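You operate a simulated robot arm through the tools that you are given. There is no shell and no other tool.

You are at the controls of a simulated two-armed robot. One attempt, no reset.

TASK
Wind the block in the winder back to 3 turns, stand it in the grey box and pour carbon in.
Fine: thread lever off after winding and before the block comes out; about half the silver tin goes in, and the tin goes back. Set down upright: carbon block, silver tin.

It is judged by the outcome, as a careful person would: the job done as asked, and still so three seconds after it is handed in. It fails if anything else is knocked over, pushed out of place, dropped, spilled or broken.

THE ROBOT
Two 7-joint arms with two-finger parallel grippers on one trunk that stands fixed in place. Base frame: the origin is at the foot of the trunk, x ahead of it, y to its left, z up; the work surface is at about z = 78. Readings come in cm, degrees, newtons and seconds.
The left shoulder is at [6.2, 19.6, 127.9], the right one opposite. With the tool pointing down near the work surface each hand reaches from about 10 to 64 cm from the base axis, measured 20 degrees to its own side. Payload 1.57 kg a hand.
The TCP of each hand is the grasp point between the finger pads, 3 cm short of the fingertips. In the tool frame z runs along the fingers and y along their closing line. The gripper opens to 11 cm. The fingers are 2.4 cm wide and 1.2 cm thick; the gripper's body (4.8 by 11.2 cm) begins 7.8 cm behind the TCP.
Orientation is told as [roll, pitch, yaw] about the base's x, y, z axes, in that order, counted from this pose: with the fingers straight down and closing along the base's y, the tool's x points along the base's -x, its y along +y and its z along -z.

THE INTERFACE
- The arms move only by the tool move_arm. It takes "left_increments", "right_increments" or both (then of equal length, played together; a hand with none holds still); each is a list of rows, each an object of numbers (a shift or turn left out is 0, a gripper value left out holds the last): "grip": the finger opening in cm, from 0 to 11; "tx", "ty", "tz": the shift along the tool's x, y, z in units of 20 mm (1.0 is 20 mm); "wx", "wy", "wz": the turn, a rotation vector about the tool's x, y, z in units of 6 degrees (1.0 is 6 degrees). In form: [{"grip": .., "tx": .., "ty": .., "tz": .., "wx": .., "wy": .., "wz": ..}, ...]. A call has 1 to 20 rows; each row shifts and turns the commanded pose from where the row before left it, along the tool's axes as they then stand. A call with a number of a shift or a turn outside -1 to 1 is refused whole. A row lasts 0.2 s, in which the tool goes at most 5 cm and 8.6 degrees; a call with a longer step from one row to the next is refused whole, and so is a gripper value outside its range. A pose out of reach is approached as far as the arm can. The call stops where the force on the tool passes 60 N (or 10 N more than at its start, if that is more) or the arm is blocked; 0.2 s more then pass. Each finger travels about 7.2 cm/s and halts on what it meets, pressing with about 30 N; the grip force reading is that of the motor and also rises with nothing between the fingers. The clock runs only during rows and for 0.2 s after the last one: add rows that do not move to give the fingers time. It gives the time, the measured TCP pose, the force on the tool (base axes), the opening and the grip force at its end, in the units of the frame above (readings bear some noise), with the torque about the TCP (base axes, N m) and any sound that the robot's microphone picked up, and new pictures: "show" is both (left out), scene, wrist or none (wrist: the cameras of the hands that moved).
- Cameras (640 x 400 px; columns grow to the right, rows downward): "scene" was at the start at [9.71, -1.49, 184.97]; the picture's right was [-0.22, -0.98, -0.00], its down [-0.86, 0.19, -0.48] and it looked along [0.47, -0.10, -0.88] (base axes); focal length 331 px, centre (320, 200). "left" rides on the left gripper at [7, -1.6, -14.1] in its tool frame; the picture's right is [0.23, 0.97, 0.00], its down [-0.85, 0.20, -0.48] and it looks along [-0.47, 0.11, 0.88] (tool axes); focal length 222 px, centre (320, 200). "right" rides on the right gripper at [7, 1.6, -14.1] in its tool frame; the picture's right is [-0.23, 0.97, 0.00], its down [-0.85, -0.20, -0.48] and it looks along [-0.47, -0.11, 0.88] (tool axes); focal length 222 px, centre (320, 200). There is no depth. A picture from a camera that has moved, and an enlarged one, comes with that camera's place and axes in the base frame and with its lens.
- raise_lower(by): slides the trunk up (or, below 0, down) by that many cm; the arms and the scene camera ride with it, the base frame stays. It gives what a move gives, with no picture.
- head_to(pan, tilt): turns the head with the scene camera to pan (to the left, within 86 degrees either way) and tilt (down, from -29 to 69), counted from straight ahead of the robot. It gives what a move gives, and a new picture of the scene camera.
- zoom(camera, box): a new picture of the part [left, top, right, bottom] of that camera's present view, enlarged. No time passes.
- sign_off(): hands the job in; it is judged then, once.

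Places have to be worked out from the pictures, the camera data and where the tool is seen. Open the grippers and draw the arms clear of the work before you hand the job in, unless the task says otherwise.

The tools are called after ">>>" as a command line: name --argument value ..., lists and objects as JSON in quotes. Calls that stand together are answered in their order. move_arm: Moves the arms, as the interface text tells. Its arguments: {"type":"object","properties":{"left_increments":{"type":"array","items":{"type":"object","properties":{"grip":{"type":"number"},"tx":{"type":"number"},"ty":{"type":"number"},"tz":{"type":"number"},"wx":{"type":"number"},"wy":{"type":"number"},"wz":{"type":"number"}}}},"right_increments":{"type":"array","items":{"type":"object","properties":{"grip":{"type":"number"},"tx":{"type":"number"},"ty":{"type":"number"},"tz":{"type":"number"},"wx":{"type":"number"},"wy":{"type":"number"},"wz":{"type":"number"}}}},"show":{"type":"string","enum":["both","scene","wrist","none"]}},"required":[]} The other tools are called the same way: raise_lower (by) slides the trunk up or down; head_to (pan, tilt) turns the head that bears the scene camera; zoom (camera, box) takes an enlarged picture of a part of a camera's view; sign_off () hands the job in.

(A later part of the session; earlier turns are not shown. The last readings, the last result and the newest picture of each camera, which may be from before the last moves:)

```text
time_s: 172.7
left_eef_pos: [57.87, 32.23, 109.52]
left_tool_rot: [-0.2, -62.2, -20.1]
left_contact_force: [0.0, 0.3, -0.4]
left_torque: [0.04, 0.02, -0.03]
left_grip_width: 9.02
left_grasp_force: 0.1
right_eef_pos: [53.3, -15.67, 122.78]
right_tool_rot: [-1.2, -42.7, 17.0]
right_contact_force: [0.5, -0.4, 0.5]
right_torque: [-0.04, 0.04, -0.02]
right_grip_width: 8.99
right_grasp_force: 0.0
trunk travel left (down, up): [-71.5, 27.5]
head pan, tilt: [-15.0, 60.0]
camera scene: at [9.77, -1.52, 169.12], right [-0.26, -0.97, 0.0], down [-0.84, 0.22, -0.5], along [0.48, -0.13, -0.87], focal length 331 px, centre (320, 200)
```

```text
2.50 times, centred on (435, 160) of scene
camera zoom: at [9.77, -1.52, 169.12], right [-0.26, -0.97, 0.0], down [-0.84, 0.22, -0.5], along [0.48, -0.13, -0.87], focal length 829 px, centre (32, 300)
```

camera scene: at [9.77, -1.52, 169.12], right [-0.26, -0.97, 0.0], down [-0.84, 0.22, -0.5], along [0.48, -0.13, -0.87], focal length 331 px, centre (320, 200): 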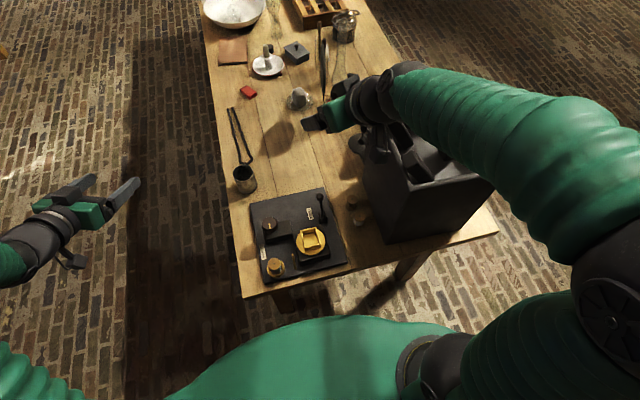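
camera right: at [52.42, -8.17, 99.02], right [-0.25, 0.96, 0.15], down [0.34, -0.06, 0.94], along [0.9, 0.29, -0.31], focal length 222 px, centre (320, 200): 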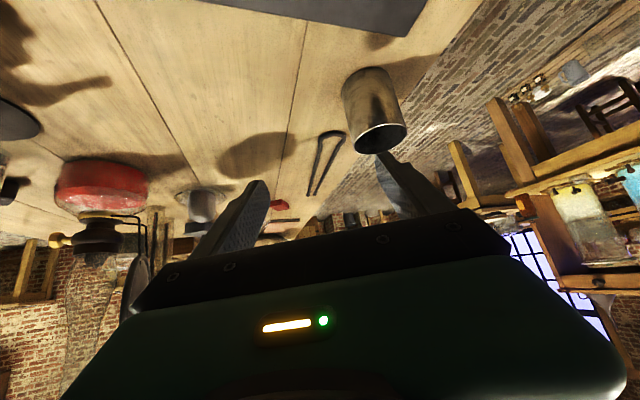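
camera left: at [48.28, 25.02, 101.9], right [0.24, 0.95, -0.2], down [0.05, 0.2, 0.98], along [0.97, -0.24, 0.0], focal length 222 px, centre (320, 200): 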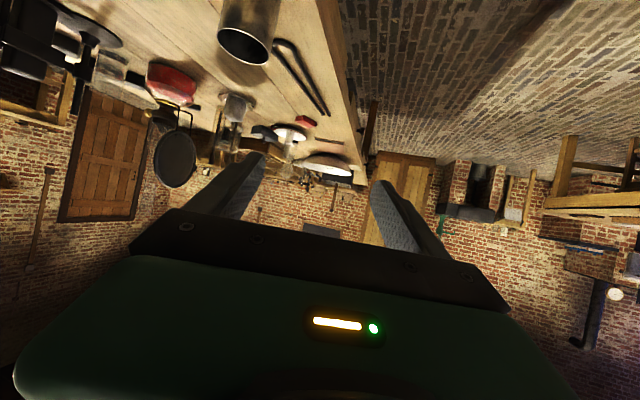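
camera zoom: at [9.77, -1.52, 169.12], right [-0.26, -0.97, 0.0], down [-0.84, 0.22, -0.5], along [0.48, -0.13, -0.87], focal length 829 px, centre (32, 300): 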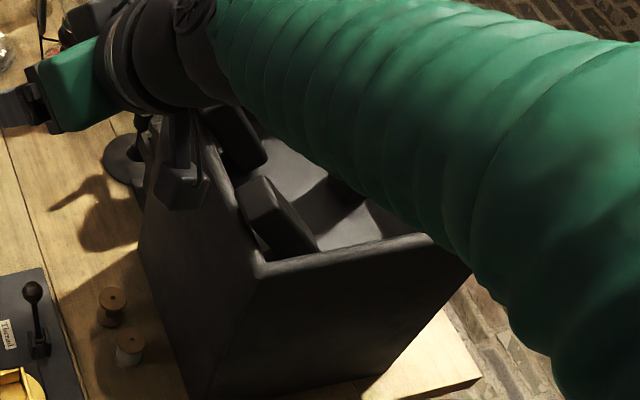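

Elbow is out to the right and behind; good. I continue toward the tin waypoint (60.5, -2, 100) in two parts.

>>> move_arm --right_increments '[{"tx": 0.29, "ty": 0.435, "tz": 0.94}, {"tx": 0.29, "ty": 0.435, "tz": 0.94}, {"tx": 0.29, "ty": 0.435, "tz": 0.94}, {"tx": 0.29, "ty": 0.435, "tz": 0.94}, {"tx": 0.29, "ty": 0.435, "tz": 0.94}, {"tx": 0.29, "ty": 0.435, "tz": 0.94}, {}]' --show "scene"

>>> move_arm --right_increments '[{"tx": 0.29, "ty": 0.435, "tz": 0.94}, {"tx": 0.29, "ty": 0.435, "tz": 0.94}, {"tx": 0.29, "ty": 0.435, "tz": 0.94}, {"tx": 0.29, "ty": 0.435, "tz": 0.94}, {"tx": 0.29, "ty": 0.435, "tz": 0.94}, {}]' --show "both"

```text
time_s: 174.3
left_eef_pos: [58.05, 32.25, 109.51]
left_tool_rot: [-0.1, -62.3, -20.1]
left_contact_force: [-0.3, 0.5, -0.7]
left_torque: [-0.02, 0.01, 0.0]
left_grip_width: 9.0
left_grasp_force: 0.1
right_eef_pos: [56.87, -9.52, 112.23]
right_tool_rot: [-1.1, -42.8, 16.9]
right_contact_force: [-0.6, 0.2, 0.3]
right_torque: [-0.02, -0.03, 0.03]
right_grip_width: 8.98
right_grasp_force: 0.1
trunk travel left (down, up): [-71.5, 27.5]
head pan, tilt: [-15.0, 60.0]
camera scene: at [9.8, -1.53, 169.12], right [-0.26, -0.97, 0.0], down [-0.84, 0.22, -0.5], along [0.48, -0.13, -0.87], focal length 331 px, centre (320, 200)
```

scene: 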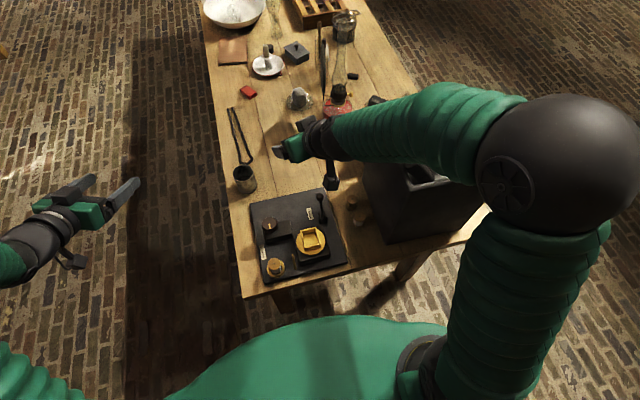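

```text
time_s: 175.7
left_eef_pos: [57.91, 32.25, 109.65]
left_tool_rot: [-0.2, -62.1, -20.2]
left_contact_force: [0.7, 0.2, -0.5]
left_torque: [0.06, 0.0, -0.01]
left_grip_width: 9.01
left_grasp_force: 0.1
right_eef_pos: [59.79, -4.45, 103.51]
right_tool_rot: [-1.2, -42.8, 17.0]
right_contact_force: [-0.2, 0.2, 0.8]
right_torque: [-0.03, -0.02, 0.03]
right_grip_width: 8.99
right_grasp_force: 0.1
trunk travel left (down, up): [-71.5, 27.5]
head pan, tilt: [-15.0, 60.0]
camera scene: at [9.82, -1.48, 169.12], right [-0.26, -0.97, 0.0], down [-0.84, 0.22, -0.5], along [0.48, -0.13, -0.87], focal length 331 px, centre (320, 200)
camera right: at [45.24, -6.86, 109.05], right [-0.11, 0.98, 0.14], down [0.34, -0.09, 0.94], along [0.93, 0.15, -0.33], focal length 222 px, centre (320, 200)
```

scene: 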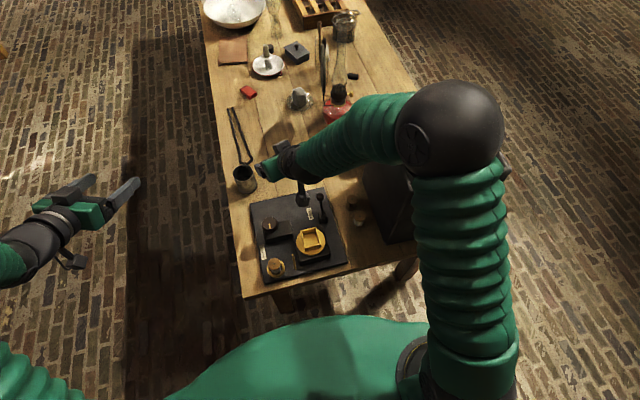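
right: 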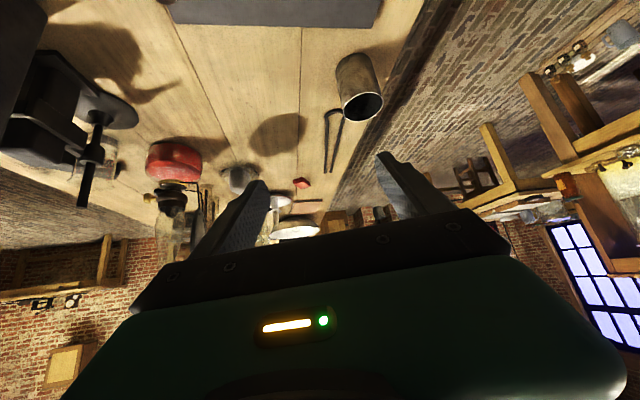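

The right arm works fine around y≈-5 to -10, so I'll use a relay spot S=(71, -6) on the free table just beyond the winder. I first test the right hand's reach to it (empty).

>>> move_arm --right_increments '[{"wx": 0.4, "wz": 0.43}, {"wx": 0.4, "wz": 0.43}, {"tx": 0.51, "ty": -0.28, "tz": 0.86}, {"tx": 0.51, "ty": -0.28, "tz": 0.86}, {"tx": 0.51, "ty": -0.28, "tz": 0.86}, {"tx": 0.51, "ty": -0.28, "tz": 0.86}, {"tx": 0.51, "ty": -0.28, "tz": 0.86}, {"tx": 0.51, "ty": -0.28, "tz": 0.86}, {}]' --show "both"

```text
time_s: 177.7
left_eef_pos: [58.08, 32.23, 109.61]
left_tool_rot: [-0.4, -62.2, -20.1]
left_contact_force: [0.4, 0.2, 0.1]
left_torque: [0.02, 0.01, 0.02]
left_grip_width: 9.01
left_grasp_force: 0.0
right_eef_pos: [62.89, -7.68, 91.56]
right_tool_rot: [-1.2, -42.9, 9.9]
right_contact_force: [-0.5, 0.8, 0.1]
right_torque: [-0.01, -0.01, 0.01]
right_grip_width: 9.0
right_grasp_force: 0.0
trunk travel left (down, up): [-71.5, 27.5]
head pan, tilt: [-15.0, 60.0]
camera scene: at [9.88, -1.49, 169.12], right [-0.26, -0.97, 0.0], down [-0.84, 0.22, -0.5], along [0.48, -0.13, -0.87], focal length 331 px, centre (320, 200)
camera right: at [48.09, -8.35, 97.07], right [0.01, 0.99, 0.14], down [0.33, -0.14, 0.94], along [0.95, 0.04, -0.32], focal length 222 px, centre (320, 200)
```

scene: 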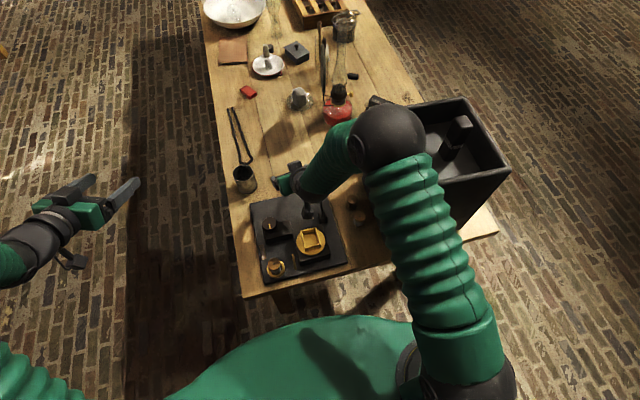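
right: 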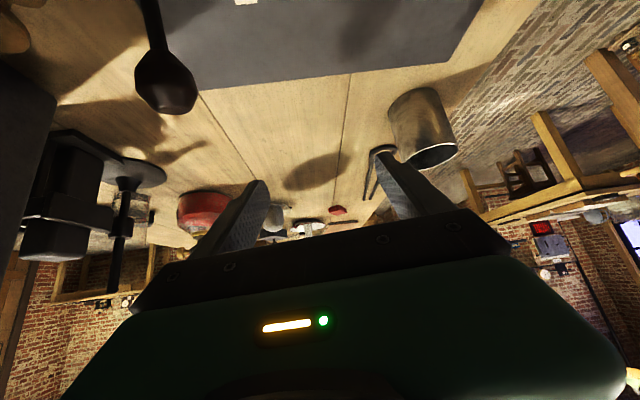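

Reached exactly. I test the final 12 cm advance to S (empty), then back.

>>> move_arm --right_increments '[{"tz": 0.8}, {"tz": 0.8}, {"tz": 0.8}, {"tz": 0.8}, {"tz": 0.8}, {"tz": 0.8}, {"tz": 0.8}, {"tz": 0.3}, {}]' --show "scene"

>>> zoom --camera "scene" --box '[200, 120, 360, 280]'

```text
time_s: 179.7
left_eef_pos: [57.93, 32.31, 109.57]
left_tool_rot: [-0.3, -62.2, -20.2]
left_contact_force: [-0.2, -0.4, -0.4]
left_torque: [0.02, -0.02, 0.0]
left_grip_width: 9.02
left_grasp_force: 0.0
right_eef_pos: [70.7, -6.27, 82.76]
right_tool_rot: [-1.1, -42.9, 9.8]
right_contact_force: [0.4, -0.4, 0.4]
right_torque: [0.01, 0.0, 0.05]
right_grip_width: 9.04
right_grasp_force: 0.2
trunk travel left (down, up): [-71.5, 27.5]
head pan, tilt: [-15.0, 60.0]
camera scene: at [9.93, -1.47, 169.11], right [-0.26, -0.97, 0.0], down [-0.84, 0.22, -0.5], along [0.48, -0.13, -0.87], focal length 331 px, centre (320, 200)
```

scene: 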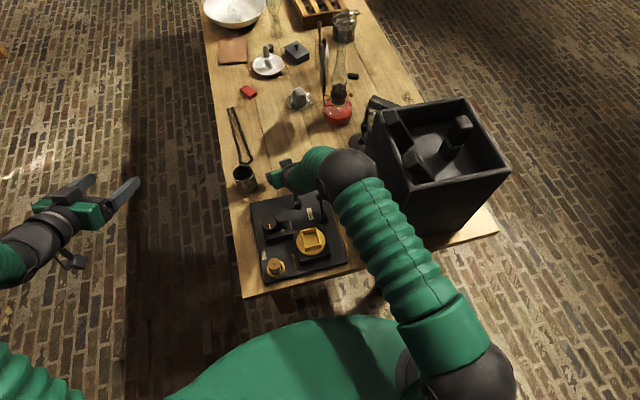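

```text
2.50 times, centred on (280, 200) of scene
camera zoom: at [9.93, -1.47, 169.11], right [-0.26, -0.97, 0.0], down [-0.84, 0.22, -0.5], along [0.48, -0.13, -0.87], focal length 829 px, centre (420, 200)
```

zoom: 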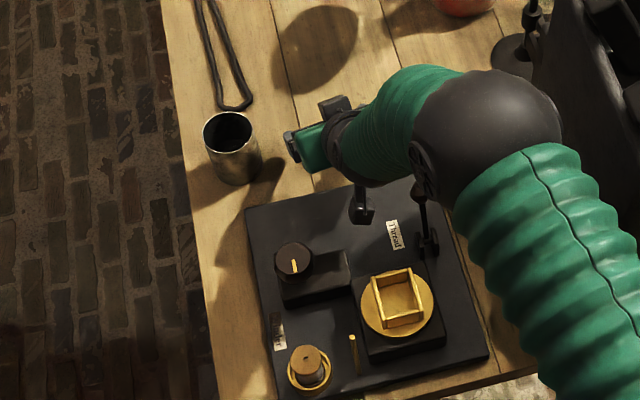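

S is reachable. Before using a relay, I carefully test whether the right hand, from this good posture, can step in +y to the tin's own pre-grasp — small monitored steps.

>>> move_arm --right_increments '[{"tz": -0.8}, {"tz": -0.8}, {"tz": -0.8}, {"tz": -0.8}, {"tz": -0.8}, {"tz": -0.8}, {"tz": -0.8}, {"tz": -0.4}, {"ty": 0.5}, {"ty": 0.5}, {"ty": 0.5}, {}]' --show "none"

>>> move_arm --right_increments '[{"ty": 0.5}, {"ty": 0.5}, {}]' --show "none"

```text
time_s: 182.3
left_eef_pos: [58.09, 32.17, 109.68]
left_tool_rot: [-0.3, -62.0, -20.1]
left_contact_force: [-0.3, -0.2, 0.8]
left_torque: [-0.01, 0.0, -0.01]
left_grip_width: 8.98
left_grasp_force: 0.1
right_eef_pos: [62.32, -4.56, 91.52]
right_tool_rot: [-1.1, -42.8, 9.9]
right_contact_force: [-0.1, 0.3, -0.1]
right_torque: [0.01, 0.01, 0.0]
right_grip_width: 8.99
right_grasp_force: 0.0
trunk travel left (down, up): [-71.5, 27.5]
head pan, tilt: [-15.0, 60.0]
```

```text
time_s: 183.1
left_eef_pos: [58.04, 32.11, 109.46]
left_tool_rot: [-0.3, -62.1, -20.3]
left_contact_force: [0.2, 0.2, -0.5]
left_torque: [0.02, 0.01, 0.03]
left_grip_width: 9.0
left_grasp_force: 0.0
right_eef_pos: [61.94, -2.53, 91.47]
right_tool_rot: [-1.2, -42.8, 9.9]
right_contact_force: [-0.6, 0.6, 0.3]
right_torque: [-0.02, -0.01, -0.02]
right_grip_width: 8.98
right_grasp_force: 0.2
trunk travel left (down, up): [-71.5, 27.5]
head pan, tilt: [-15.0, 60.0]
```

Tracking exactly. Continue in small steps.

>>> move_arm --right_increments '[{"ty": 0.5}, {"ty": 0.5}, {}]' --show "none"

>>> move_arm --right_increments '[{"ty": 0.5}, {}]' --show "none"

>>> move_arm --right_increments '[{"ty": 0.5}, {}]' --show "scene"

```text
time_s: 183.9
left_eef_pos: [57.98, 32.19, 109.66]
left_tool_rot: [-0.3, -62.1, -20.2]
left_contact_force: [0.8, 0.6, 0.8]
left_torque: [-0.01, -0.01, 0.01]
left_grip_width: 8.99
left_grasp_force: 0.0
right_eef_pos: [61.8, -0.6, 91.59]
right_tool_rot: [-1.2, -42.8, 9.9]
right_contact_force: [-0.7, 1.2, 0.2]
right_torque: [0.02, -0.03, 0.0]
right_grip_width: 9.01
right_grasp_force: 0.0
trunk travel left (down, up): [-71.5, 27.5]
head pan, tilt: [-15.0, 60.0]
```

```text
time_s: 184.5
left_eef_pos: [58.0, 32.27, 109.38]
left_tool_rot: [-0.3, -62.1, -20.1]
left_contact_force: [0.1, 0.0, -0.3]
left_torque: [-0.02, -0.03, -0.01]
left_grip_width: 8.98
left_grasp_force: 0.1
right_eef_pos: [61.51, 0.34, 91.5]
right_tool_rot: [-1.2, -42.8, 10.0]
right_contact_force: [-0.6, -0.4, 0.3]
right_torque: [0.06, 0.0, 0.01]
right_grip_width: 9.0
right_grasp_force: 0.1
trunk travel left (down, up): [-71.5, 27.5]
head pan, tilt: [-15.0, 60.0]
```

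```text
time_s: 185.1
left_eef_pos: [57.97, 32.36, 109.48]
left_tool_rot: [-0.3, -62.1, -20.1]
left_contact_force: [0.1, 0.8, 0.0]
left_torque: [-0.01, -0.01, 0.0]
left_grip_width: 9.01
left_grasp_force: 0.1
right_eef_pos: [61.49, 1.37, 91.61]
right_tool_rot: [-1.1, -42.9, 10.1]
right_contact_force: [0.4, 0.2, -0.3]
right_torque: [0.0, 0.01, 0.02]
right_grip_width: 8.99
right_grasp_force: 0.1
trunk travel left (down, up): [-71.5, 27.5]
head pan, tilt: [-15.0, 60.0]
camera scene: at [9.9, -1.35, 169.12], right [-0.26, -0.97, 0.0], down [-0.84, 0.22, -0.5], along [0.48, -0.13, -0.87], focal length 331 px, centre (320, 200)
```

scene: 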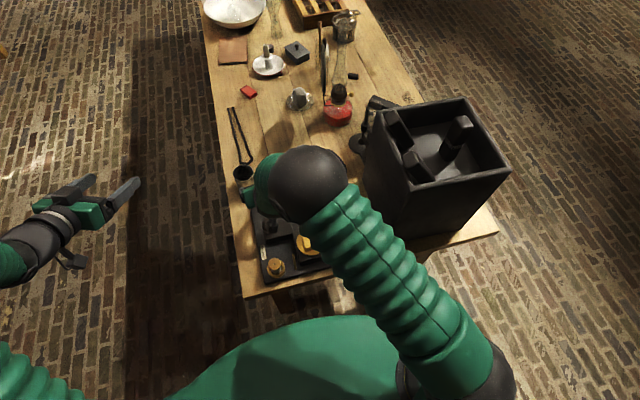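

It works in this posture. Three more 1 cm steps to line up with the tin.

>>> move_arm --right_increments '[{"ty": 0.5}, {}]' --show "none"

>>> move_arm --right_increments '[{"ty": 0.5}, {}]' --show "none"

>>> move_arm --right_increments '[{"ty": 0.5}, {}]' --show "wrist"

>>> zoom --camera "right" --box '[230, 60, 410, 200]'

```text
time_s: 185.7
left_eef_pos: [58.03, 32.28, 109.61]
left_tool_rot: [-0.3, -62.1, -20.1]
left_contact_force: [-0.5, -0.6, -0.3]
left_torque: [0.01, 0.05, 0.02]
left_grip_width: 8.99
left_grasp_force: 0.1
right_eef_pos: [61.69, 1.3, 91.66]
right_tool_rot: [-0.9, -43.0, 8.8]
right_contact_force: [0.3, 0.7, 0.4]
right_torque: [-0.01, 0.01, 0.01]
right_grip_width: 9.0
right_grasp_force: 0.0
trunk travel left (down, up): [-71.5, 27.5]
head pan, tilt: [-15.0, 60.0]
```

```text
time_s: 186.5
left_eef_pos: [57.73, 32.1, 109.63]
left_tool_rot: [-0.2, -62.1, -20.3]
left_contact_force: [1.1, -0.4, -0.2]
left_torque: [-0.01, -0.01, 0.0]
left_grip_width: 9.0
left_grasp_force: 0.0
right_eef_pos: [62.64, 0.15, 91.94]
right_tool_rot: [-0.6, -43.5, 5.9]
right_contact_force: [0.1, -0.9, 0.1]
right_torque: [-0.01, 0.01, 0.01]
right_grip_width: 8.99
right_grasp_force: 0.0
trunk travel left (down, up): [-71.5, 27.5]
head pan, tilt: [-15.0, 60.0]
stopped in row 2 (right hand): the arm was blocked; the commanded pose is now the measured one
```

```text
time_s: 187.1
left_eef_pos: [57.93, 32.21, 109.68]
left_tool_rot: [-0.1, -62.2, -20.2]
left_contact_force: [-0.7, -0.1, 0.2]
left_torque: [0.03, 0.0, -0.01]
left_grip_width: 9.0
left_grasp_force: 0.0
right_eef_pos: [63.02, -0.3, 92.14]
right_tool_rot: [-0.5, -43.7, 4.6]
right_contact_force: [0.7, 0.5, -0.1]
right_torque: [0.01, -0.05, 0.02]
right_grip_width: 9.0
right_grasp_force: 0.1
trunk travel left (down, up): [-71.5, 27.5]
head pan, tilt: [-15.0, 60.0]
camera right: at [48.32, 0.3, 97.58], right [0.09, 0.98, 0.15], down [0.3, -0.17, 0.94], along [0.95, -0.04, -0.31], focal length 222 px, centre (320, 200)
```

right: 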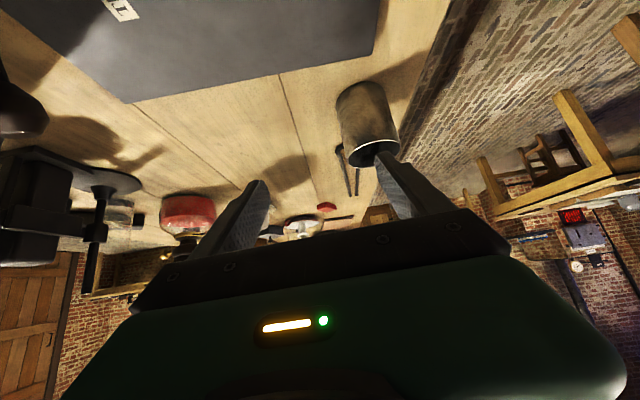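

```text
2.86 times, centred on (320, 130) of right
camera zoom: at [48.32, 0.3, 97.58], right [0.09, 0.98, 0.15], down [0.3, -0.17, 0.94], along [0.95, -0.04, -0.31], focal length 635 px, centre (320, 400)
```

zoom: 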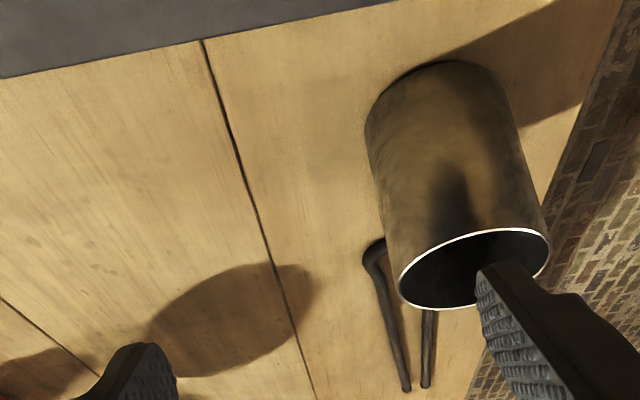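

The right arm's limit is at y≈1, so the relay is needed. I park the right hand back at about (50, -22, 120).

>>> move_arm --right_increments '[{"tz": -0.9}, {"tx": -0.256, "ty": -0.606, "tz": -0.894}, {"tx": -0.256, "ty": -0.606, "tz": -0.894}, {"tx": -0.256, "ty": -0.606, "tz": -0.894}, {"tx": -0.256, "ty": -0.606, "tz": -0.894}, {"tx": -0.256, "ty": -0.606, "tz": -0.894}, {"tx": -0.256, "ty": -0.606, "tz": -0.894}, {"tx": -0.256, "ty": -0.606, "tz": -0.894}, {"tx": -0.256, "ty": -0.606, "tz": -0.894}, {"tx": -0.256, "ty": -0.606, "tz": -0.894}, {"tx": -0.256, "ty": -0.606, "tz": -0.894}, {"tx": -0.256, "ty": -0.606, "tz": -0.894}, {"tx": -0.256, "ty": -0.606, "tz": -0.894}, {"tx": -0.256, "ty": -0.606, "tz": -0.894}, {"tx": -0.256, "ty": -0.606, "tz": -0.894}, {"tx": -0.256, "ty": -0.606, "tz": -0.894}, {}]' --show "scene"

```text
time_s: 190.7
left_eef_pos: [57.91, 32.12, 109.7]
left_tool_rot: [-0.1, -62.2, -20.3]
left_contact_force: [0.0, 0.0, -0.3]
left_torque: [0.01, 0.02, 0.0]
left_grip_width: 8.97
left_grasp_force: 0.0
right_eef_pos: [50.13, -17.41, 117.44]
right_tool_rot: [-0.8, -43.4, 6.7]
right_contact_force: [-0.3, -0.6, -0.2]
right_torque: [0.0, -0.01, -0.03]
right_grip_width: 8.99
right_grasp_force: 0.1
right hand out of reach, approached as far as the arm can: row 15
trunk travel left (down, up): [-71.5, 27.5]
head pan, tilt: [-15.0, 60.0]
camera scene: at [9.76, -1.53, 169.12], right [-0.26, -0.97, 0.0], down [-0.84, 0.22, -0.5], along [0.48, -0.13, -0.87], focal length 331 px, centre (320, 200)
```

scene: 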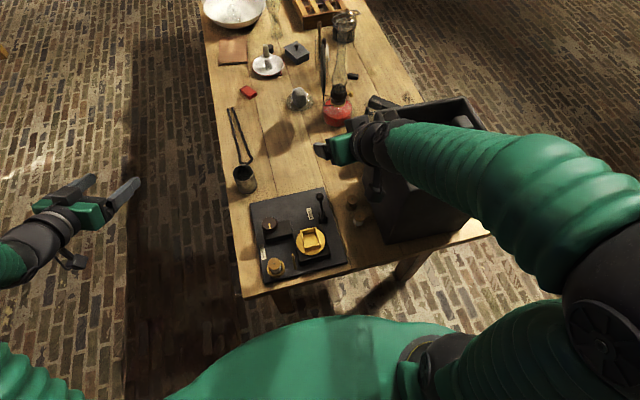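

Now the left hand regrasps the tin at a 50° tilt: rotate, then go to its pre-grasp.

>>> move_arm --left_increments '[{"wy": 1}, {"wy": 1.0}, {"wx": 0.64, "wz": 0.536}, {"tx": 0.233, "ty": -0.75, "tz": 0.94}, {"tx": 0.233, "ty": -0.75, "tz": 0.94}, {"tx": 0.233, "ty": -0.75, "tz": 0.94}, {"tx": 0.233, "ty": -0.75, "tz": 0.94}, {"tx": 0.233, "ty": -0.75, "tz": 0.94}, {"tx": 0.233, "ty": -0.75, "tz": 0.94}, {"tx": 0.233, "ty": -0.75, "tz": 0.94}, {"tx": 0.233, "ty": -0.75, "tz": 0.94}, {"tx": 0.233, "ty": -0.75, "tz": 0.94}, {"tx": 0.233, "ty": -0.75, "tz": 0.94}, {"tx": 0.233, "ty": -0.75, "tz": 0.94}, {"tx": 0.233, "ty": -0.75, "tz": 0.94}, {}]'

>>> zoom --camera "left" --box '[240, 60, 400, 180]'

>>> zoom --camera "scene" --box '[190, 120, 340, 260]'

```text
time_s: 194.1
left_eef_pos: [62.34, 10.01, 90.9]
left_tool_rot: [0.0, -50.3, -25.4]
left_contact_force: [-0.6, -1.0, -0.1]
left_torque: [0.03, 0.0, -0.03]
left_grip_width: 9.01
left_grasp_force: 0.1
right_eef_pos: [50.22, -17.58, 117.46]
right_tool_rot: [-0.7, -43.4, 6.6]
right_contact_force: [0.1, -0.2, -0.4]
right_torque: [0.01, -0.03, 0.02]
right_grip_width: 9.0
right_grasp_force: 0.0
trunk travel left (down, up): [-71.5, 27.5]
head pan, tilt: [-15.0, 60.0]
camera scene: at [9.83, -1.7, 169.12], right [-0.26, -0.97, 0.0], down [-0.84, 0.22, -0.5], along [0.48, -0.13, -0.87], focal length 331 px, centre (320, 200)
camera left: at [47.71, 15.04, 94.54], right [0.29, 0.94, -0.17], down [0.25, 0.1, 0.96], along [0.93, -0.32, -0.2], focal length 222 px, centre (320, 200)
```

scene: 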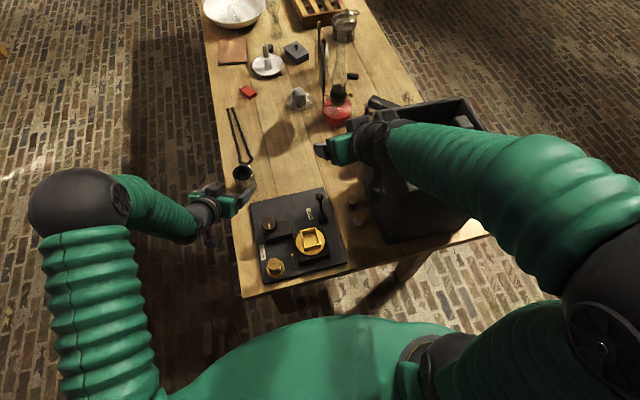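
left: 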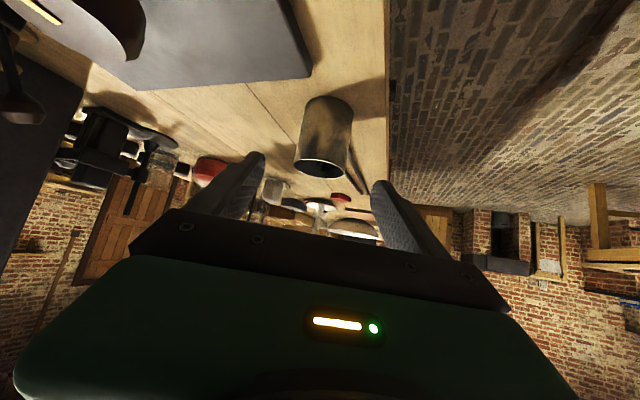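

```text
3.33 times, centred on (320, 120) of left
camera zoom: at [47.71, 15.04, 94.54], right [0.29, 0.94, -0.17], down [0.25, 0.1, 0.96], along [0.93, -0.32, -0.2], focal length 740 px, centre (320, 467)
```

zoom: 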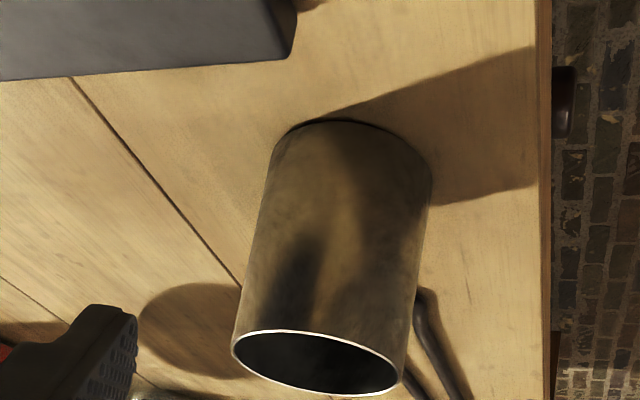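

```text
2.86 times, centred on (265, 190) of scene
camera zoom: at [9.83, -1.7, 169.12], right [-0.26, -0.97, 0.0], down [-0.84, 0.22, -0.5], along [0.48, -0.13, -0.87], focal length 947 px, centre (477, 229)
```

zoom: 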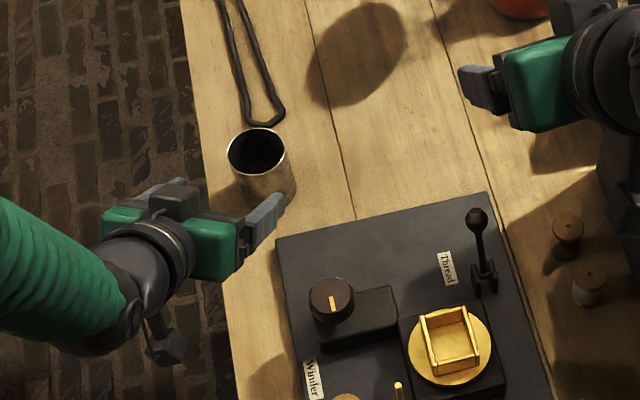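

Aligned to a few mm. I advance, then close.

>>> move_arm --left_increments '[{"tz": 0.8, "ty": 0.17, "tx": -0.1}, {"tz": 0.8}, {"tz": 0.8}, {"tz": 0.8}, {"tz": 0.8}, {"tz": 0.8}, {"tz": 0.8}, {"tz": 0.5}, {}, {"grip": 7}, {"grip": 5.5}, {}, {}, {}]' --show "none"

>>> zoom --camera "scene" --box '[190, 120, 340, 260]'

```text
time_s: 197.1
left_eef_pos: [71.29, 6.03, 83.17]
left_tool_rot: [0.0, -50.3, -25.5]
left_contact_force: [0.7, 0.0, 0.2]
left_torque: [-0.08, -0.04, -0.01]
left_grip_width: 6.08
left_grasp_force: 30.3
right_eef_pos: [50.22, -17.49, 117.41]
right_tool_rot: [-0.7, -43.4, 6.6]
right_contact_force: [0.0, 0.8, 0.0]
right_torque: [-0.02, -0.04, -0.01]
right_grip_width: 8.98
right_grasp_force: 0.0
trunk travel left (down, up): [-71.5, 27.5]
head pan, tilt: [-15.0, 60.0]
```

```text
2.86 times, centred on (265, 190) of scene
camera zoom: at [9.88, -1.71, 169.12], right [-0.26, -0.97, 0.0], down [-0.84, 0.22, -0.5], along [0.48, -0.13, -0.87], focal length 947 px, centre (477, 229)
```

zoom: 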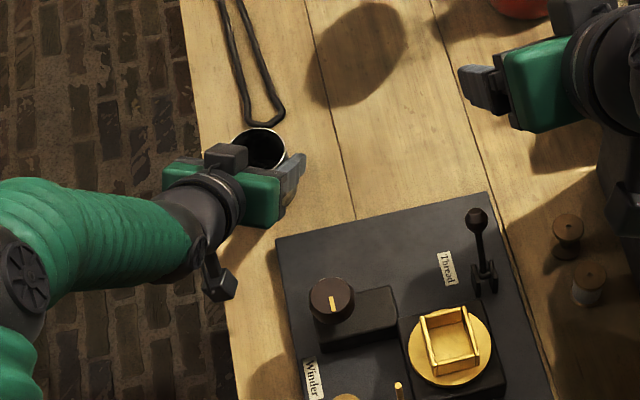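

Gripped. I lift 4 cm, shift over to the relay spot (72, -6), and lower.

>>> move_arm --left_increments '[{"tx": -0.4, "tz": -0.32}, {"tx": -0.77, "tz": -0.64}, {"tx": -0.4, "tz": -0.32}, {"tx": -0.315, "ty": -0.883, "tz": 0.378}, {"tx": -0.315, "ty": -0.883, "tz": 0.378}, {"tx": -0.315, "ty": -0.883, "tz": 0.378}, {"tx": -0.315, "ty": -0.883, "tz": 0.378}, {"tx": -0.315, "ty": -0.883, "tz": 0.378}, {"tx": -0.315, "ty": -0.883, "tz": 0.378}, {}]' --show "both"

>>> zoom --camera "scene" --box '[210, 120, 360, 260]'

```text
time_s: 199.3
left_eef_pos: [72.3, -6.14, 87.09]
left_tool_rot: [0.1, -50.0, -25.4]
left_contact_force: [-0.3, 0.3, -1.1]
left_torque: [-0.01, 0.03, 0.02]
left_grip_width: 6.03
left_grasp_force: 30.4
right_eef_pos: [50.15, -17.58, 117.49]
right_tool_rot: [-0.8, -43.4, 6.6]
right_contact_force: [0.4, 0.3, 0.2]
right_torque: [0.03, -0.02, -0.01]
right_grip_width: 9.01
right_grasp_force: 0.1
trunk travel left (down, up): [-71.5, 27.5]
head pan, tilt: [-15.0, 60.0]
camera scene: at [9.91, -1.83, 169.11], right [-0.26, -0.97, 0.0], down [-0.84, 0.22, -0.5], along [0.48, -0.13, -0.87], focal length 331 px, centre (320, 200)
camera left: at [57.72, -1.08, 90.77], right [0.29, 0.94, -0.17], down [0.25, 0.1, 0.96], along [0.93, -0.32, -0.2], focal length 222 px, centre (320, 200)
```

scene: 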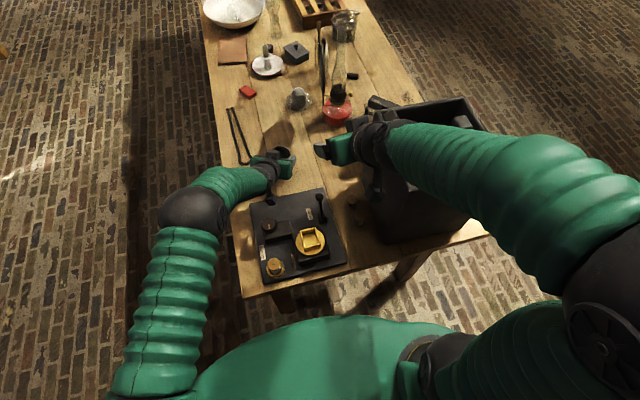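
left: 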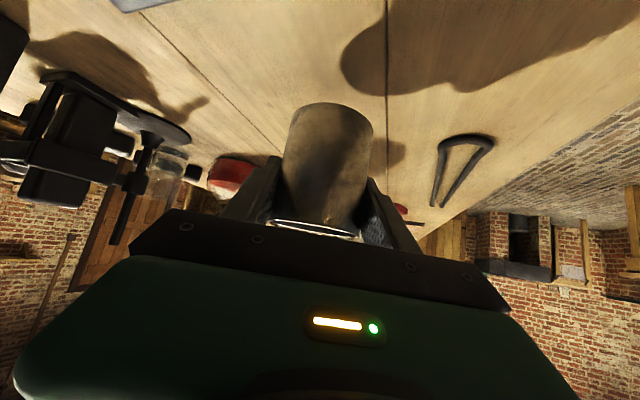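

```text
2.86 times, centred on (285, 190) of scene
camera zoom: at [9.91, -1.83, 169.11], right [-0.26, -0.97, 0.0], down [-0.84, 0.22, -0.5], along [0.48, -0.13, -0.87], focal length 947 px, centre (420, 229)
```

zoom: 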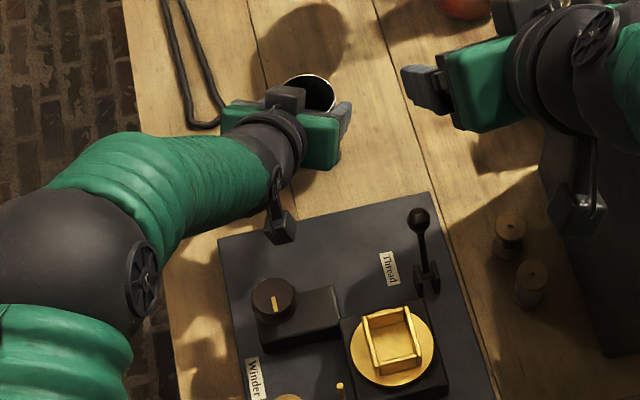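

Over the relay spot, clear of the knob. I lower onto the table.

>>> move_arm --left_increments '[{"tx": 0.6, "tz": 0.5}, {"tx": 0.6, "tz": 0.5}, {"tx": 0.15, "tz": 0.125}, {}]' --show "none"

>>> move_arm --left_increments '[{"tx": 0.07, "tz": 0.06}, {"tx": 0.06, "tz": 0.05}, {}]' --show "none"

```text
time_s: 200.3
left_eef_pos: [72.15, -6.06, 83.63]
left_tool_rot: [0.1, -50.2, -25.5]
left_contact_force: [-0.5, 0.3, -1.2]
left_torque: [-0.01, 0.02, 0.04]
left_grip_width: 6.06
left_grasp_force: 29.6
right_eef_pos: [50.3, -17.45, 117.46]
right_tool_rot: [-0.7, -43.4, 6.6]
right_contact_force: [0.7, 0.0, -0.3]
right_torque: [-0.01, 0.0, 0.03]
right_grip_width: 9.0
right_grasp_force: 0.0
trunk travel left (down, up): [-71.5, 27.5]
head pan, tilt: [-15.0, 60.0]
```

```text
time_s: 201.1
left_eef_pos: [72.25, -6.2, 83.39]
left_tool_rot: [0.2, -50.1, -25.4]
left_contact_force: [0.2, -0.6, -1.5]
left_torque: [0.0, 0.01, 0.0]
left_grip_width: 6.05
left_grasp_force: 30.2
right_eef_pos: [50.16, -17.54, 117.43]
right_tool_rot: [-0.7, -43.5, 6.6]
right_contact_force: [-0.4, -0.7, -0.4]
right_torque: [-0.02, 0.03, 0.0]
right_grip_width: 8.98
right_grasp_force: 0.1
trunk travel left (down, up): [-71.5, 27.5]
head pan, tilt: [-15.0, 60.0]
```

>>> move_arm --left_increments '[{"tx": 0.07, "tz": 0.06}, {}]' --show "none"

>>> move_arm --left_increments '[{"tx": 0.05, "tz": 0.04}, {}]' --show "none"

```text
time_s: 201.7
left_eef_pos: [72.05, -6.15, 83.3]
left_tool_rot: [0.1, -50.2, -25.5]
left_contact_force: [-0.3, 0.9, -1.4]
left_torque: [0.02, 0.03, 0.0]
left_grip_width: 6.05
left_grasp_force: 29.9
right_eef_pos: [50.27, -17.51, 117.43]
right_tool_rot: [-0.6, -43.4, 6.5]
right_contact_force: [-0.3, 0.3, 0.1]
right_torque: [-0.04, -0.01, -0.03]
right_grip_width: 9.0
right_grasp_force: 0.1
trunk travel left (down, up): [-71.5, 27.5]
head pan, tilt: [-15.0, 60.0]
```

```text
time_s: 202.3
left_eef_pos: [72.11, -6.1, 83.26]
left_tool_rot: [0.1, -50.4, -25.4]
left_contact_force: [0.3, 0.4, 3.5]
left_torque: [-0.02, 0.07, -0.03]
left_grip_width: 6.06
left_grasp_force: 29.8
right_eef_pos: [50.23, -17.43, 117.43]
right_tool_rot: [-0.8, -43.5, 6.5]
right_contact_force: [-0.1, 0.4, 0.5]
right_torque: [0.01, 0.03, 0.0]
right_grip_width: 8.99
right_grasp_force: 0.0
trunk travel left (down, up): [-71.5, 27.5]
head pan, tilt: [-15.0, 60.0]
```

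Contact made. Release, back out along the tool axis, then lift and move the left arm well to the left.

>>> move_arm --left_increments '[{"grip": 6.6}, {"grip": 9}, {}, {}, {"tz": -0.5}, {"tz": -0.9}, {"tz": -0.9}, {"tz": -0.9}, {"tz": -0.9}, {"tz": -0.9}, {"tz": -0.9}, {"tz": -0.9}, {"tx": -0.77, "tz": -0.64}, {"tx": -0.77, "tz": -0.64, "ty": 0.7}, {"tx": -0.77, "tz": -0.64, "ty": 0.9}, {"tx": -0.77, "tz": -0.64, "ty": 0.9}, {"tx": -0.77, "tz": -0.64, "ty": 1}, {"tx": -0.77, "tz": -0.64, "ty": 1}, {"tx": -0.5, "tz": -0.5, "ty": 1}, {"ty": 1}]' --show "none"

>>> move_arm --left_increments '[{"ty": 1, "tz": -0.5}, {"ty": 1, "tz": -0.5}, {"ty": 1, "tz": -0.5}, {"ty": 1, "tz": -0.5}, {"ty": 1}, {"ty": 1}, {"ty": 1}, {}]' --show "scene"

>>> zoom --camera "scene" --box '[230, 130, 330, 230]'

```text
time_s: 206.5
left_eef_pos: [68.26, 10.41, 105.01]
left_tool_rot: [-0.1, -50.2, -25.3]
left_contact_force: [0.3, 1.0, -0.2]
left_torque: [0.03, 0.0, -0.04]
left_grip_width: 9.03
left_grasp_force: 0.0
right_eef_pos: [50.17, -17.37, 117.42]
right_tool_rot: [-0.8, -43.2, 6.7]
right_contact_force: [0.3, -0.4, -0.8]
right_torque: [0.0, -0.02, 0.0]
right_grip_width: 8.99
right_grasp_force: 0.0
trunk travel left (down, up): [-71.5, 27.5]
head pan, tilt: [-15.0, 60.0]
```

```text
time_s: 208.3
left_eef_pos: [71.4, 24.37, 107.93]
left_tool_rot: [-0.1, -50.1, -25.3]
left_contact_force: [0.3, -0.3, 0.2]
left_torque: [0.01, -0.02, 0.02]
left_grip_width: 9.03
left_grasp_force: 0.1
right_eef_pos: [50.11, -17.39, 117.39]
right_tool_rot: [-0.8, -43.4, 6.7]
right_contact_force: [-0.5, -0.7, 0.1]
right_torque: [-0.03, 0.04, -0.02]
right_grip_width: 9.0
right_grasp_force: 0.1
trunk travel left (down, up): [-71.5, 27.5]
head pan, tilt: [-15.0, 60.0]
camera scene: at [9.84, -1.5, 169.12], right [-0.26, -0.97, 0.0], down [-0.84, 0.22, -0.5], along [0.48, -0.13, -0.87], focal length 331 px, centre (320, 200)
```

scene: 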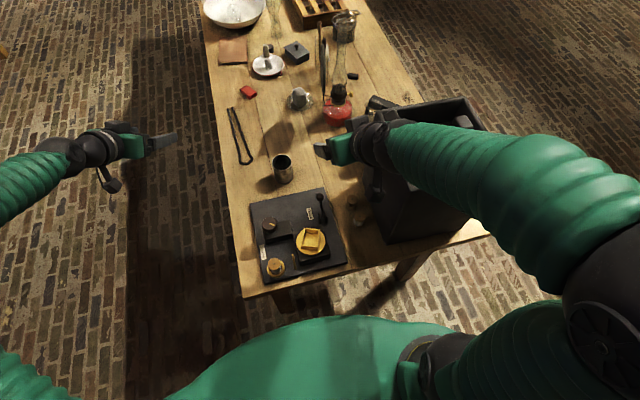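

```text
4.00 times, centred on (280, 180) of scene
camera zoom: at [9.84, -1.5, 169.12], right [-0.26, -0.97, 0.0], down [-0.84, 0.22, -0.5], along [0.48, -0.13, -0.87], focal length 1326 px, centre (480, 280)
```

zoom: 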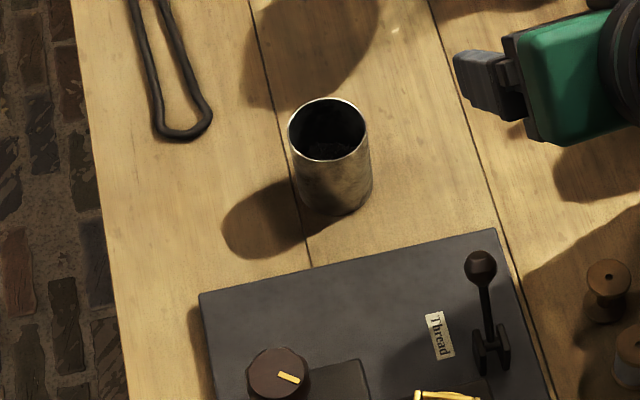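

The tin stands at the relay spot (72, -6). (The winder knob seems to have been brushed a little; I'll look at that later — the block is already out with the thread off.) Now the right hand goes to the tin's pre-grasp.

>>> move_arm --right_increments '[{"tx": 0.22, "ty": 0.288, "tz": 0.94}, {"tx": 0.22, "ty": 0.288, "tz": 0.94}, {"tx": 0.22, "ty": 0.288, "tz": 0.94}, {"tx": 0.22, "ty": 0.288, "tz": 0.94}, {"tx": 0.22, "ty": 0.288, "tz": 0.94}, {"tx": 0.22, "ty": 0.288, "tz": 0.94}, {"tx": 0.22, "ty": 0.288, "tz": 0.94}, {"tx": 0.22, "ty": 0.288, "tz": 0.94}, {"tx": 0.22, "ty": 0.288, "tz": 0.94}, {"tx": 0.22, "ty": 0.288, "tz": 0.94}, {"tx": 0.22, "ty": 0.288, "tz": 0.94}, {"tx": 0.22, "ty": 0.288, "tz": 0.94}, {"tx": 0.22, "ty": 0.288, "tz": 0.94}, {"tx": 0.22, "ty": 0.288, "tz": 0.94}, {"tx": 0.22, "ty": 0.288, "tz": 0.94}, {}]'

>>> zoom --camera "right" --box '[240, 60, 400, 200]'

>>> zoom --camera "scene" --box '[230, 130, 350, 250]'

```text
time_s: 211.7
left_eef_pos: [71.32, 24.18, 108.02]
left_tool_rot: [-0.1, -50.2, -25.4]
left_contact_force: [-0.4, -0.2, 0.5]
left_torque: [-0.01, 0.0, 0.02]
left_grip_width: 8.98
left_grasp_force: 0.0
right_eef_pos: [63.68, -7.49, 92.58]
right_tool_rot: [-0.8, -43.4, 6.7]
right_contact_force: [0.1, 1.2, -0.6]
right_torque: [-0.04, 0.0, -0.02]
right_grip_width: 8.99
right_grasp_force: 0.1
trunk travel left (down, up): [-71.5, 27.5]
head pan, tilt: [-15.0, 60.0]
camera scene: at [9.94, -1.47, 169.11], right [-0.26, -0.97, 0.0], down [-0.84, 0.22, -0.5], along [0.48, -0.13, -0.87], focal length 331 px, centre (320, 200)
camera right: at [48.93, -7.35, 98.05], right [0.06, 0.99, 0.15], down [0.31, -0.16, 0.94], along [0.95, -0.01, -0.32], focal length 222 px, centre (320, 200)
```

scene: 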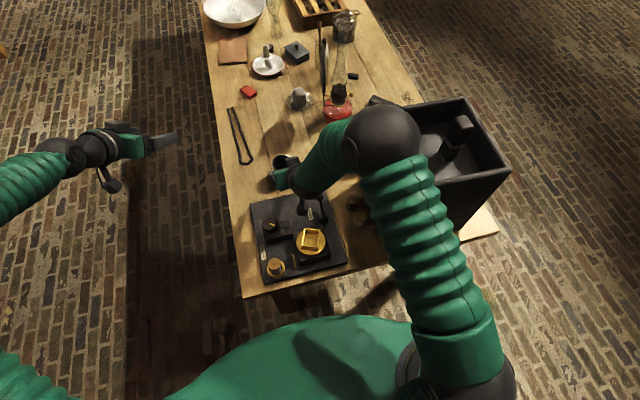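
right: 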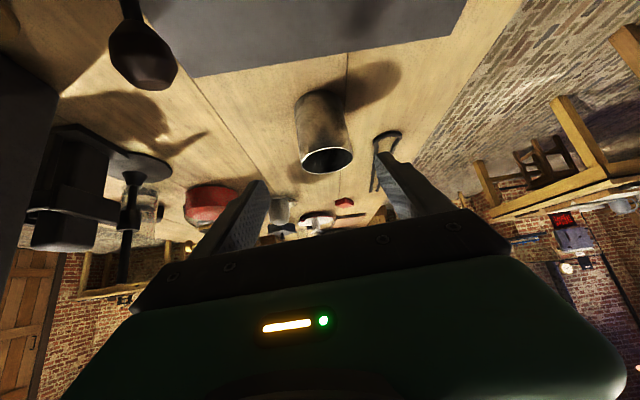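

```text
2.86 times, centred on (320, 130) of right
camera zoom: at [48.93, -7.35, 98.05], right [0.06, 0.99, 0.15], down [0.31, -0.16, 0.94], along [0.95, -0.01, -0.32], focal length 635 px, centre (320, 400)
```

zoom: 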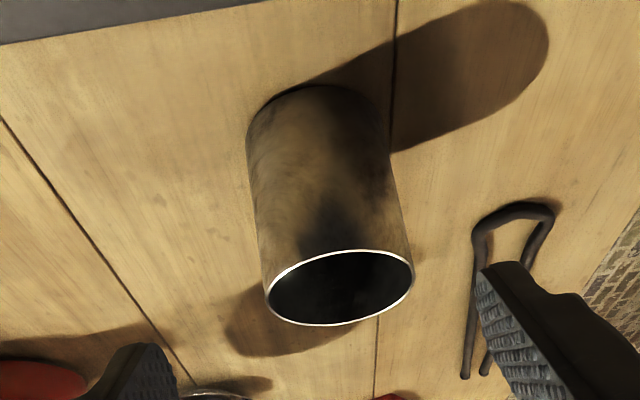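

```text
3.33 times, centred on (290, 190) of scene
camera zoom: at [9.94, -1.47, 169.11], right [-0.26, -0.97, 0.0], down [-0.84, 0.22, -0.5], along [0.48, -0.13, -0.87], focal length 1105 px, centre (420, 233)
```

zoom: 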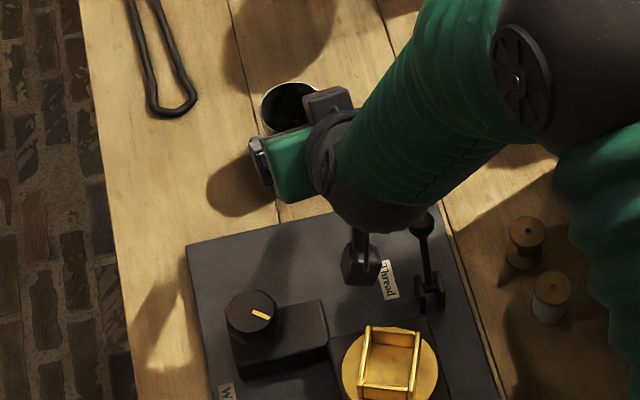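

Aligned with the tin. Advance 12.6 cm and grip.

>>> move_arm --right_increments '[{"tz": 0.8, "tx": 0.12, "ty": 0.08}, {"tz": 0.8}, {"tz": 0.8}, {"tz": 0.8}, {"tz": 0.8}, {"tz": 0.8}, {"tz": 0.8}, {"tz": 0.7}, {}]' --show "wrist"

>>> zoom --camera "scene" --box '[230, 130, 350, 250]'

```text
time_s: 213.7
left_eef_pos: [71.25, 24.23, 107.9]
left_tool_rot: [-0.1, -50.2, -25.3]
left_contact_force: [0.0, 0.0, 0.2]
left_torque: [0.0, -0.02, -0.02]
left_grip_width: 9.01
left_grasp_force: 0.1
right_eef_pos: [72.17, -6.56, 83.08]
right_tool_rot: [-0.8, -43.3, 6.7]
right_contact_force: [-0.3, 0.4, 0.4]
right_torque: [-0.01, -0.01, 0.0]
right_grip_width: 9.0
right_grasp_force: 0.0
trunk travel left (down, up): [-71.5, 27.5]
head pan, tilt: [-15.0, 60.0]
camera right: at [57.47, -6.44, 88.66], right [0.06, 0.99, 0.15], down [0.31, -0.16, 0.94], along [0.95, -0.01, -0.32], focal length 222 px, centre (320, 200)
```

right: 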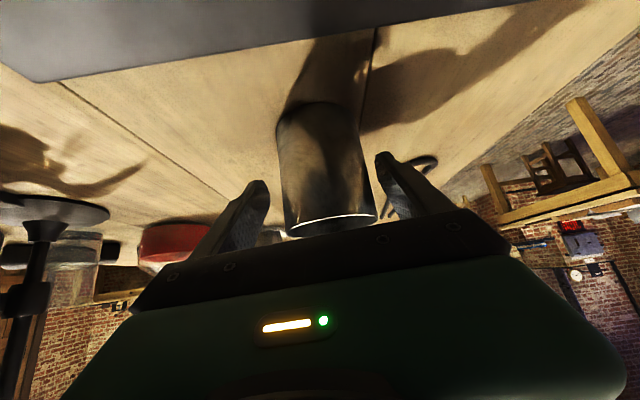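

```text
3.33 times, centred on (290, 190) of scene
camera zoom: at [9.98, -1.44, 169.11], right [-0.26, -0.97, 0.0], down [-0.84, 0.22, -0.5], along [0.48, -0.13, -0.87], focal length 1105 px, centre (420, 233)
```

zoom: 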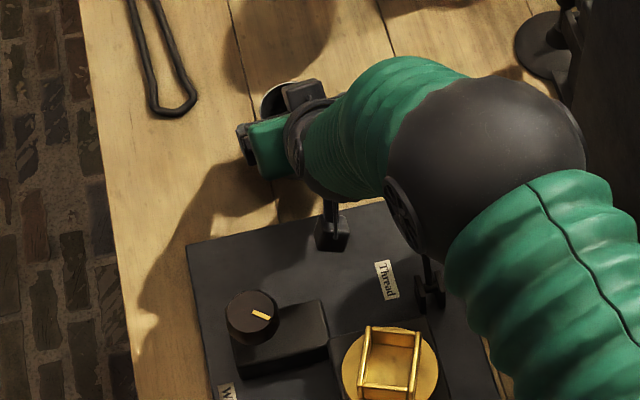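

Tin centred between the right fingers; closing.

>>> move_arm --right_increments '[{"grip": 7}, {"grip": 5.5}, {}, {}, {}]' --show "none"

>>> move_arm --right_increments '[{"tx": -0.3, "tz": -0.32}, {"tx": -0.5, "tz": -0.53}, {"tx": -0.69, "tz": -0.73}, {"tx": -0.69, "tz": -0.73}, {"tx": -0.69, "tz": -0.73}, {"tx": -0.69, "tz": -0.73}, {}]' --show "both"

```text
time_s: 214.9
left_eef_pos: [71.27, 24.12, 107.91]
left_tool_rot: [-0.1, -50.2, -25.4]
left_contact_force: [-0.3, 0.0, -0.9]
left_torque: [0.01, 0.03, 0.01]
left_grip_width: 9.01
left_grasp_force: 0.1
right_eef_pos: [72.25, -6.6, 83.11]
right_tool_rot: [-0.8, -43.4, 6.6]
right_contact_force: [0.7, 0.3, -0.3]
right_torque: [0.04, 0.01, -0.01]
right_grip_width: 5.68
right_grasp_force: 29.9
trunk travel left (down, up): [-71.5, 27.5]
head pan, tilt: [-15.0, 60.0]
```

```text
time_s: 216.5
left_eef_pos: [71.29, 24.22, 107.97]
left_tool_rot: [-0.1, -50.2, -25.2]
left_contact_force: [0.4, 0.1, -0.9]
left_torque: [-0.02, 0.0, 0.06]
left_grip_width: 9.0
left_grasp_force: 0.1
right_eef_pos: [72.26, -6.46, 93.64]
right_tool_rot: [-0.8, -43.3, 6.8]
right_contact_force: [-0.1, -0.6, -1.5]
right_torque: [0.02, 0.01, 0.0]
right_grip_width: 5.7
right_grasp_force: 29.9
trunk travel left (down, up): [-71.5, 27.5]
head pan, tilt: [-15.0, 60.0]
camera scene: at [10.06, -1.45, 169.11], right [-0.26, -0.97, 0.0], down [-0.84, 0.22, -0.5], along [0.48, -0.13, -0.87], focal length 331 px, centre (320, 200)
camera right: at [57.6, -6.32, 99.09], right [0.06, 0.99, 0.15], down [0.31, -0.16, 0.94], along [0.95, -0.01, -0.32], focal length 222 px, centre (320, 200)
```

scene: 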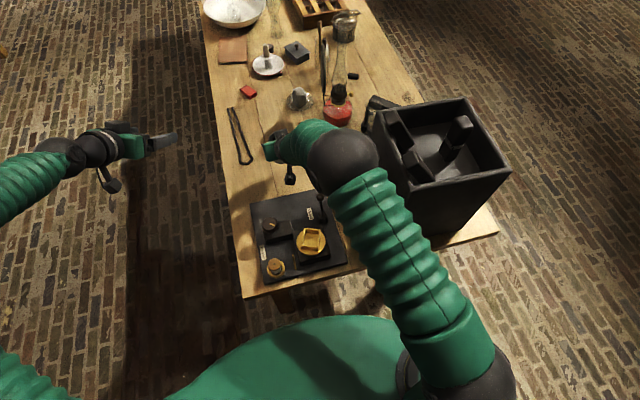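
right: 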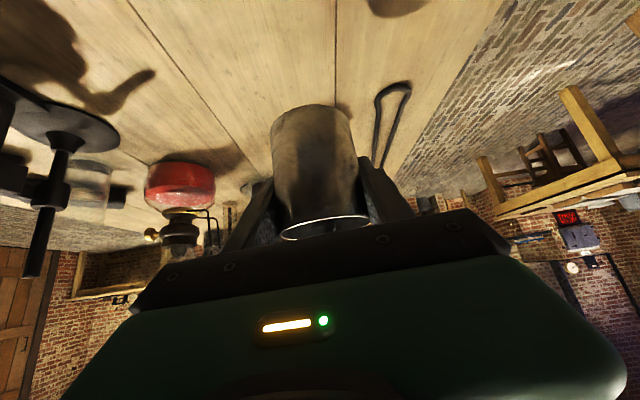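

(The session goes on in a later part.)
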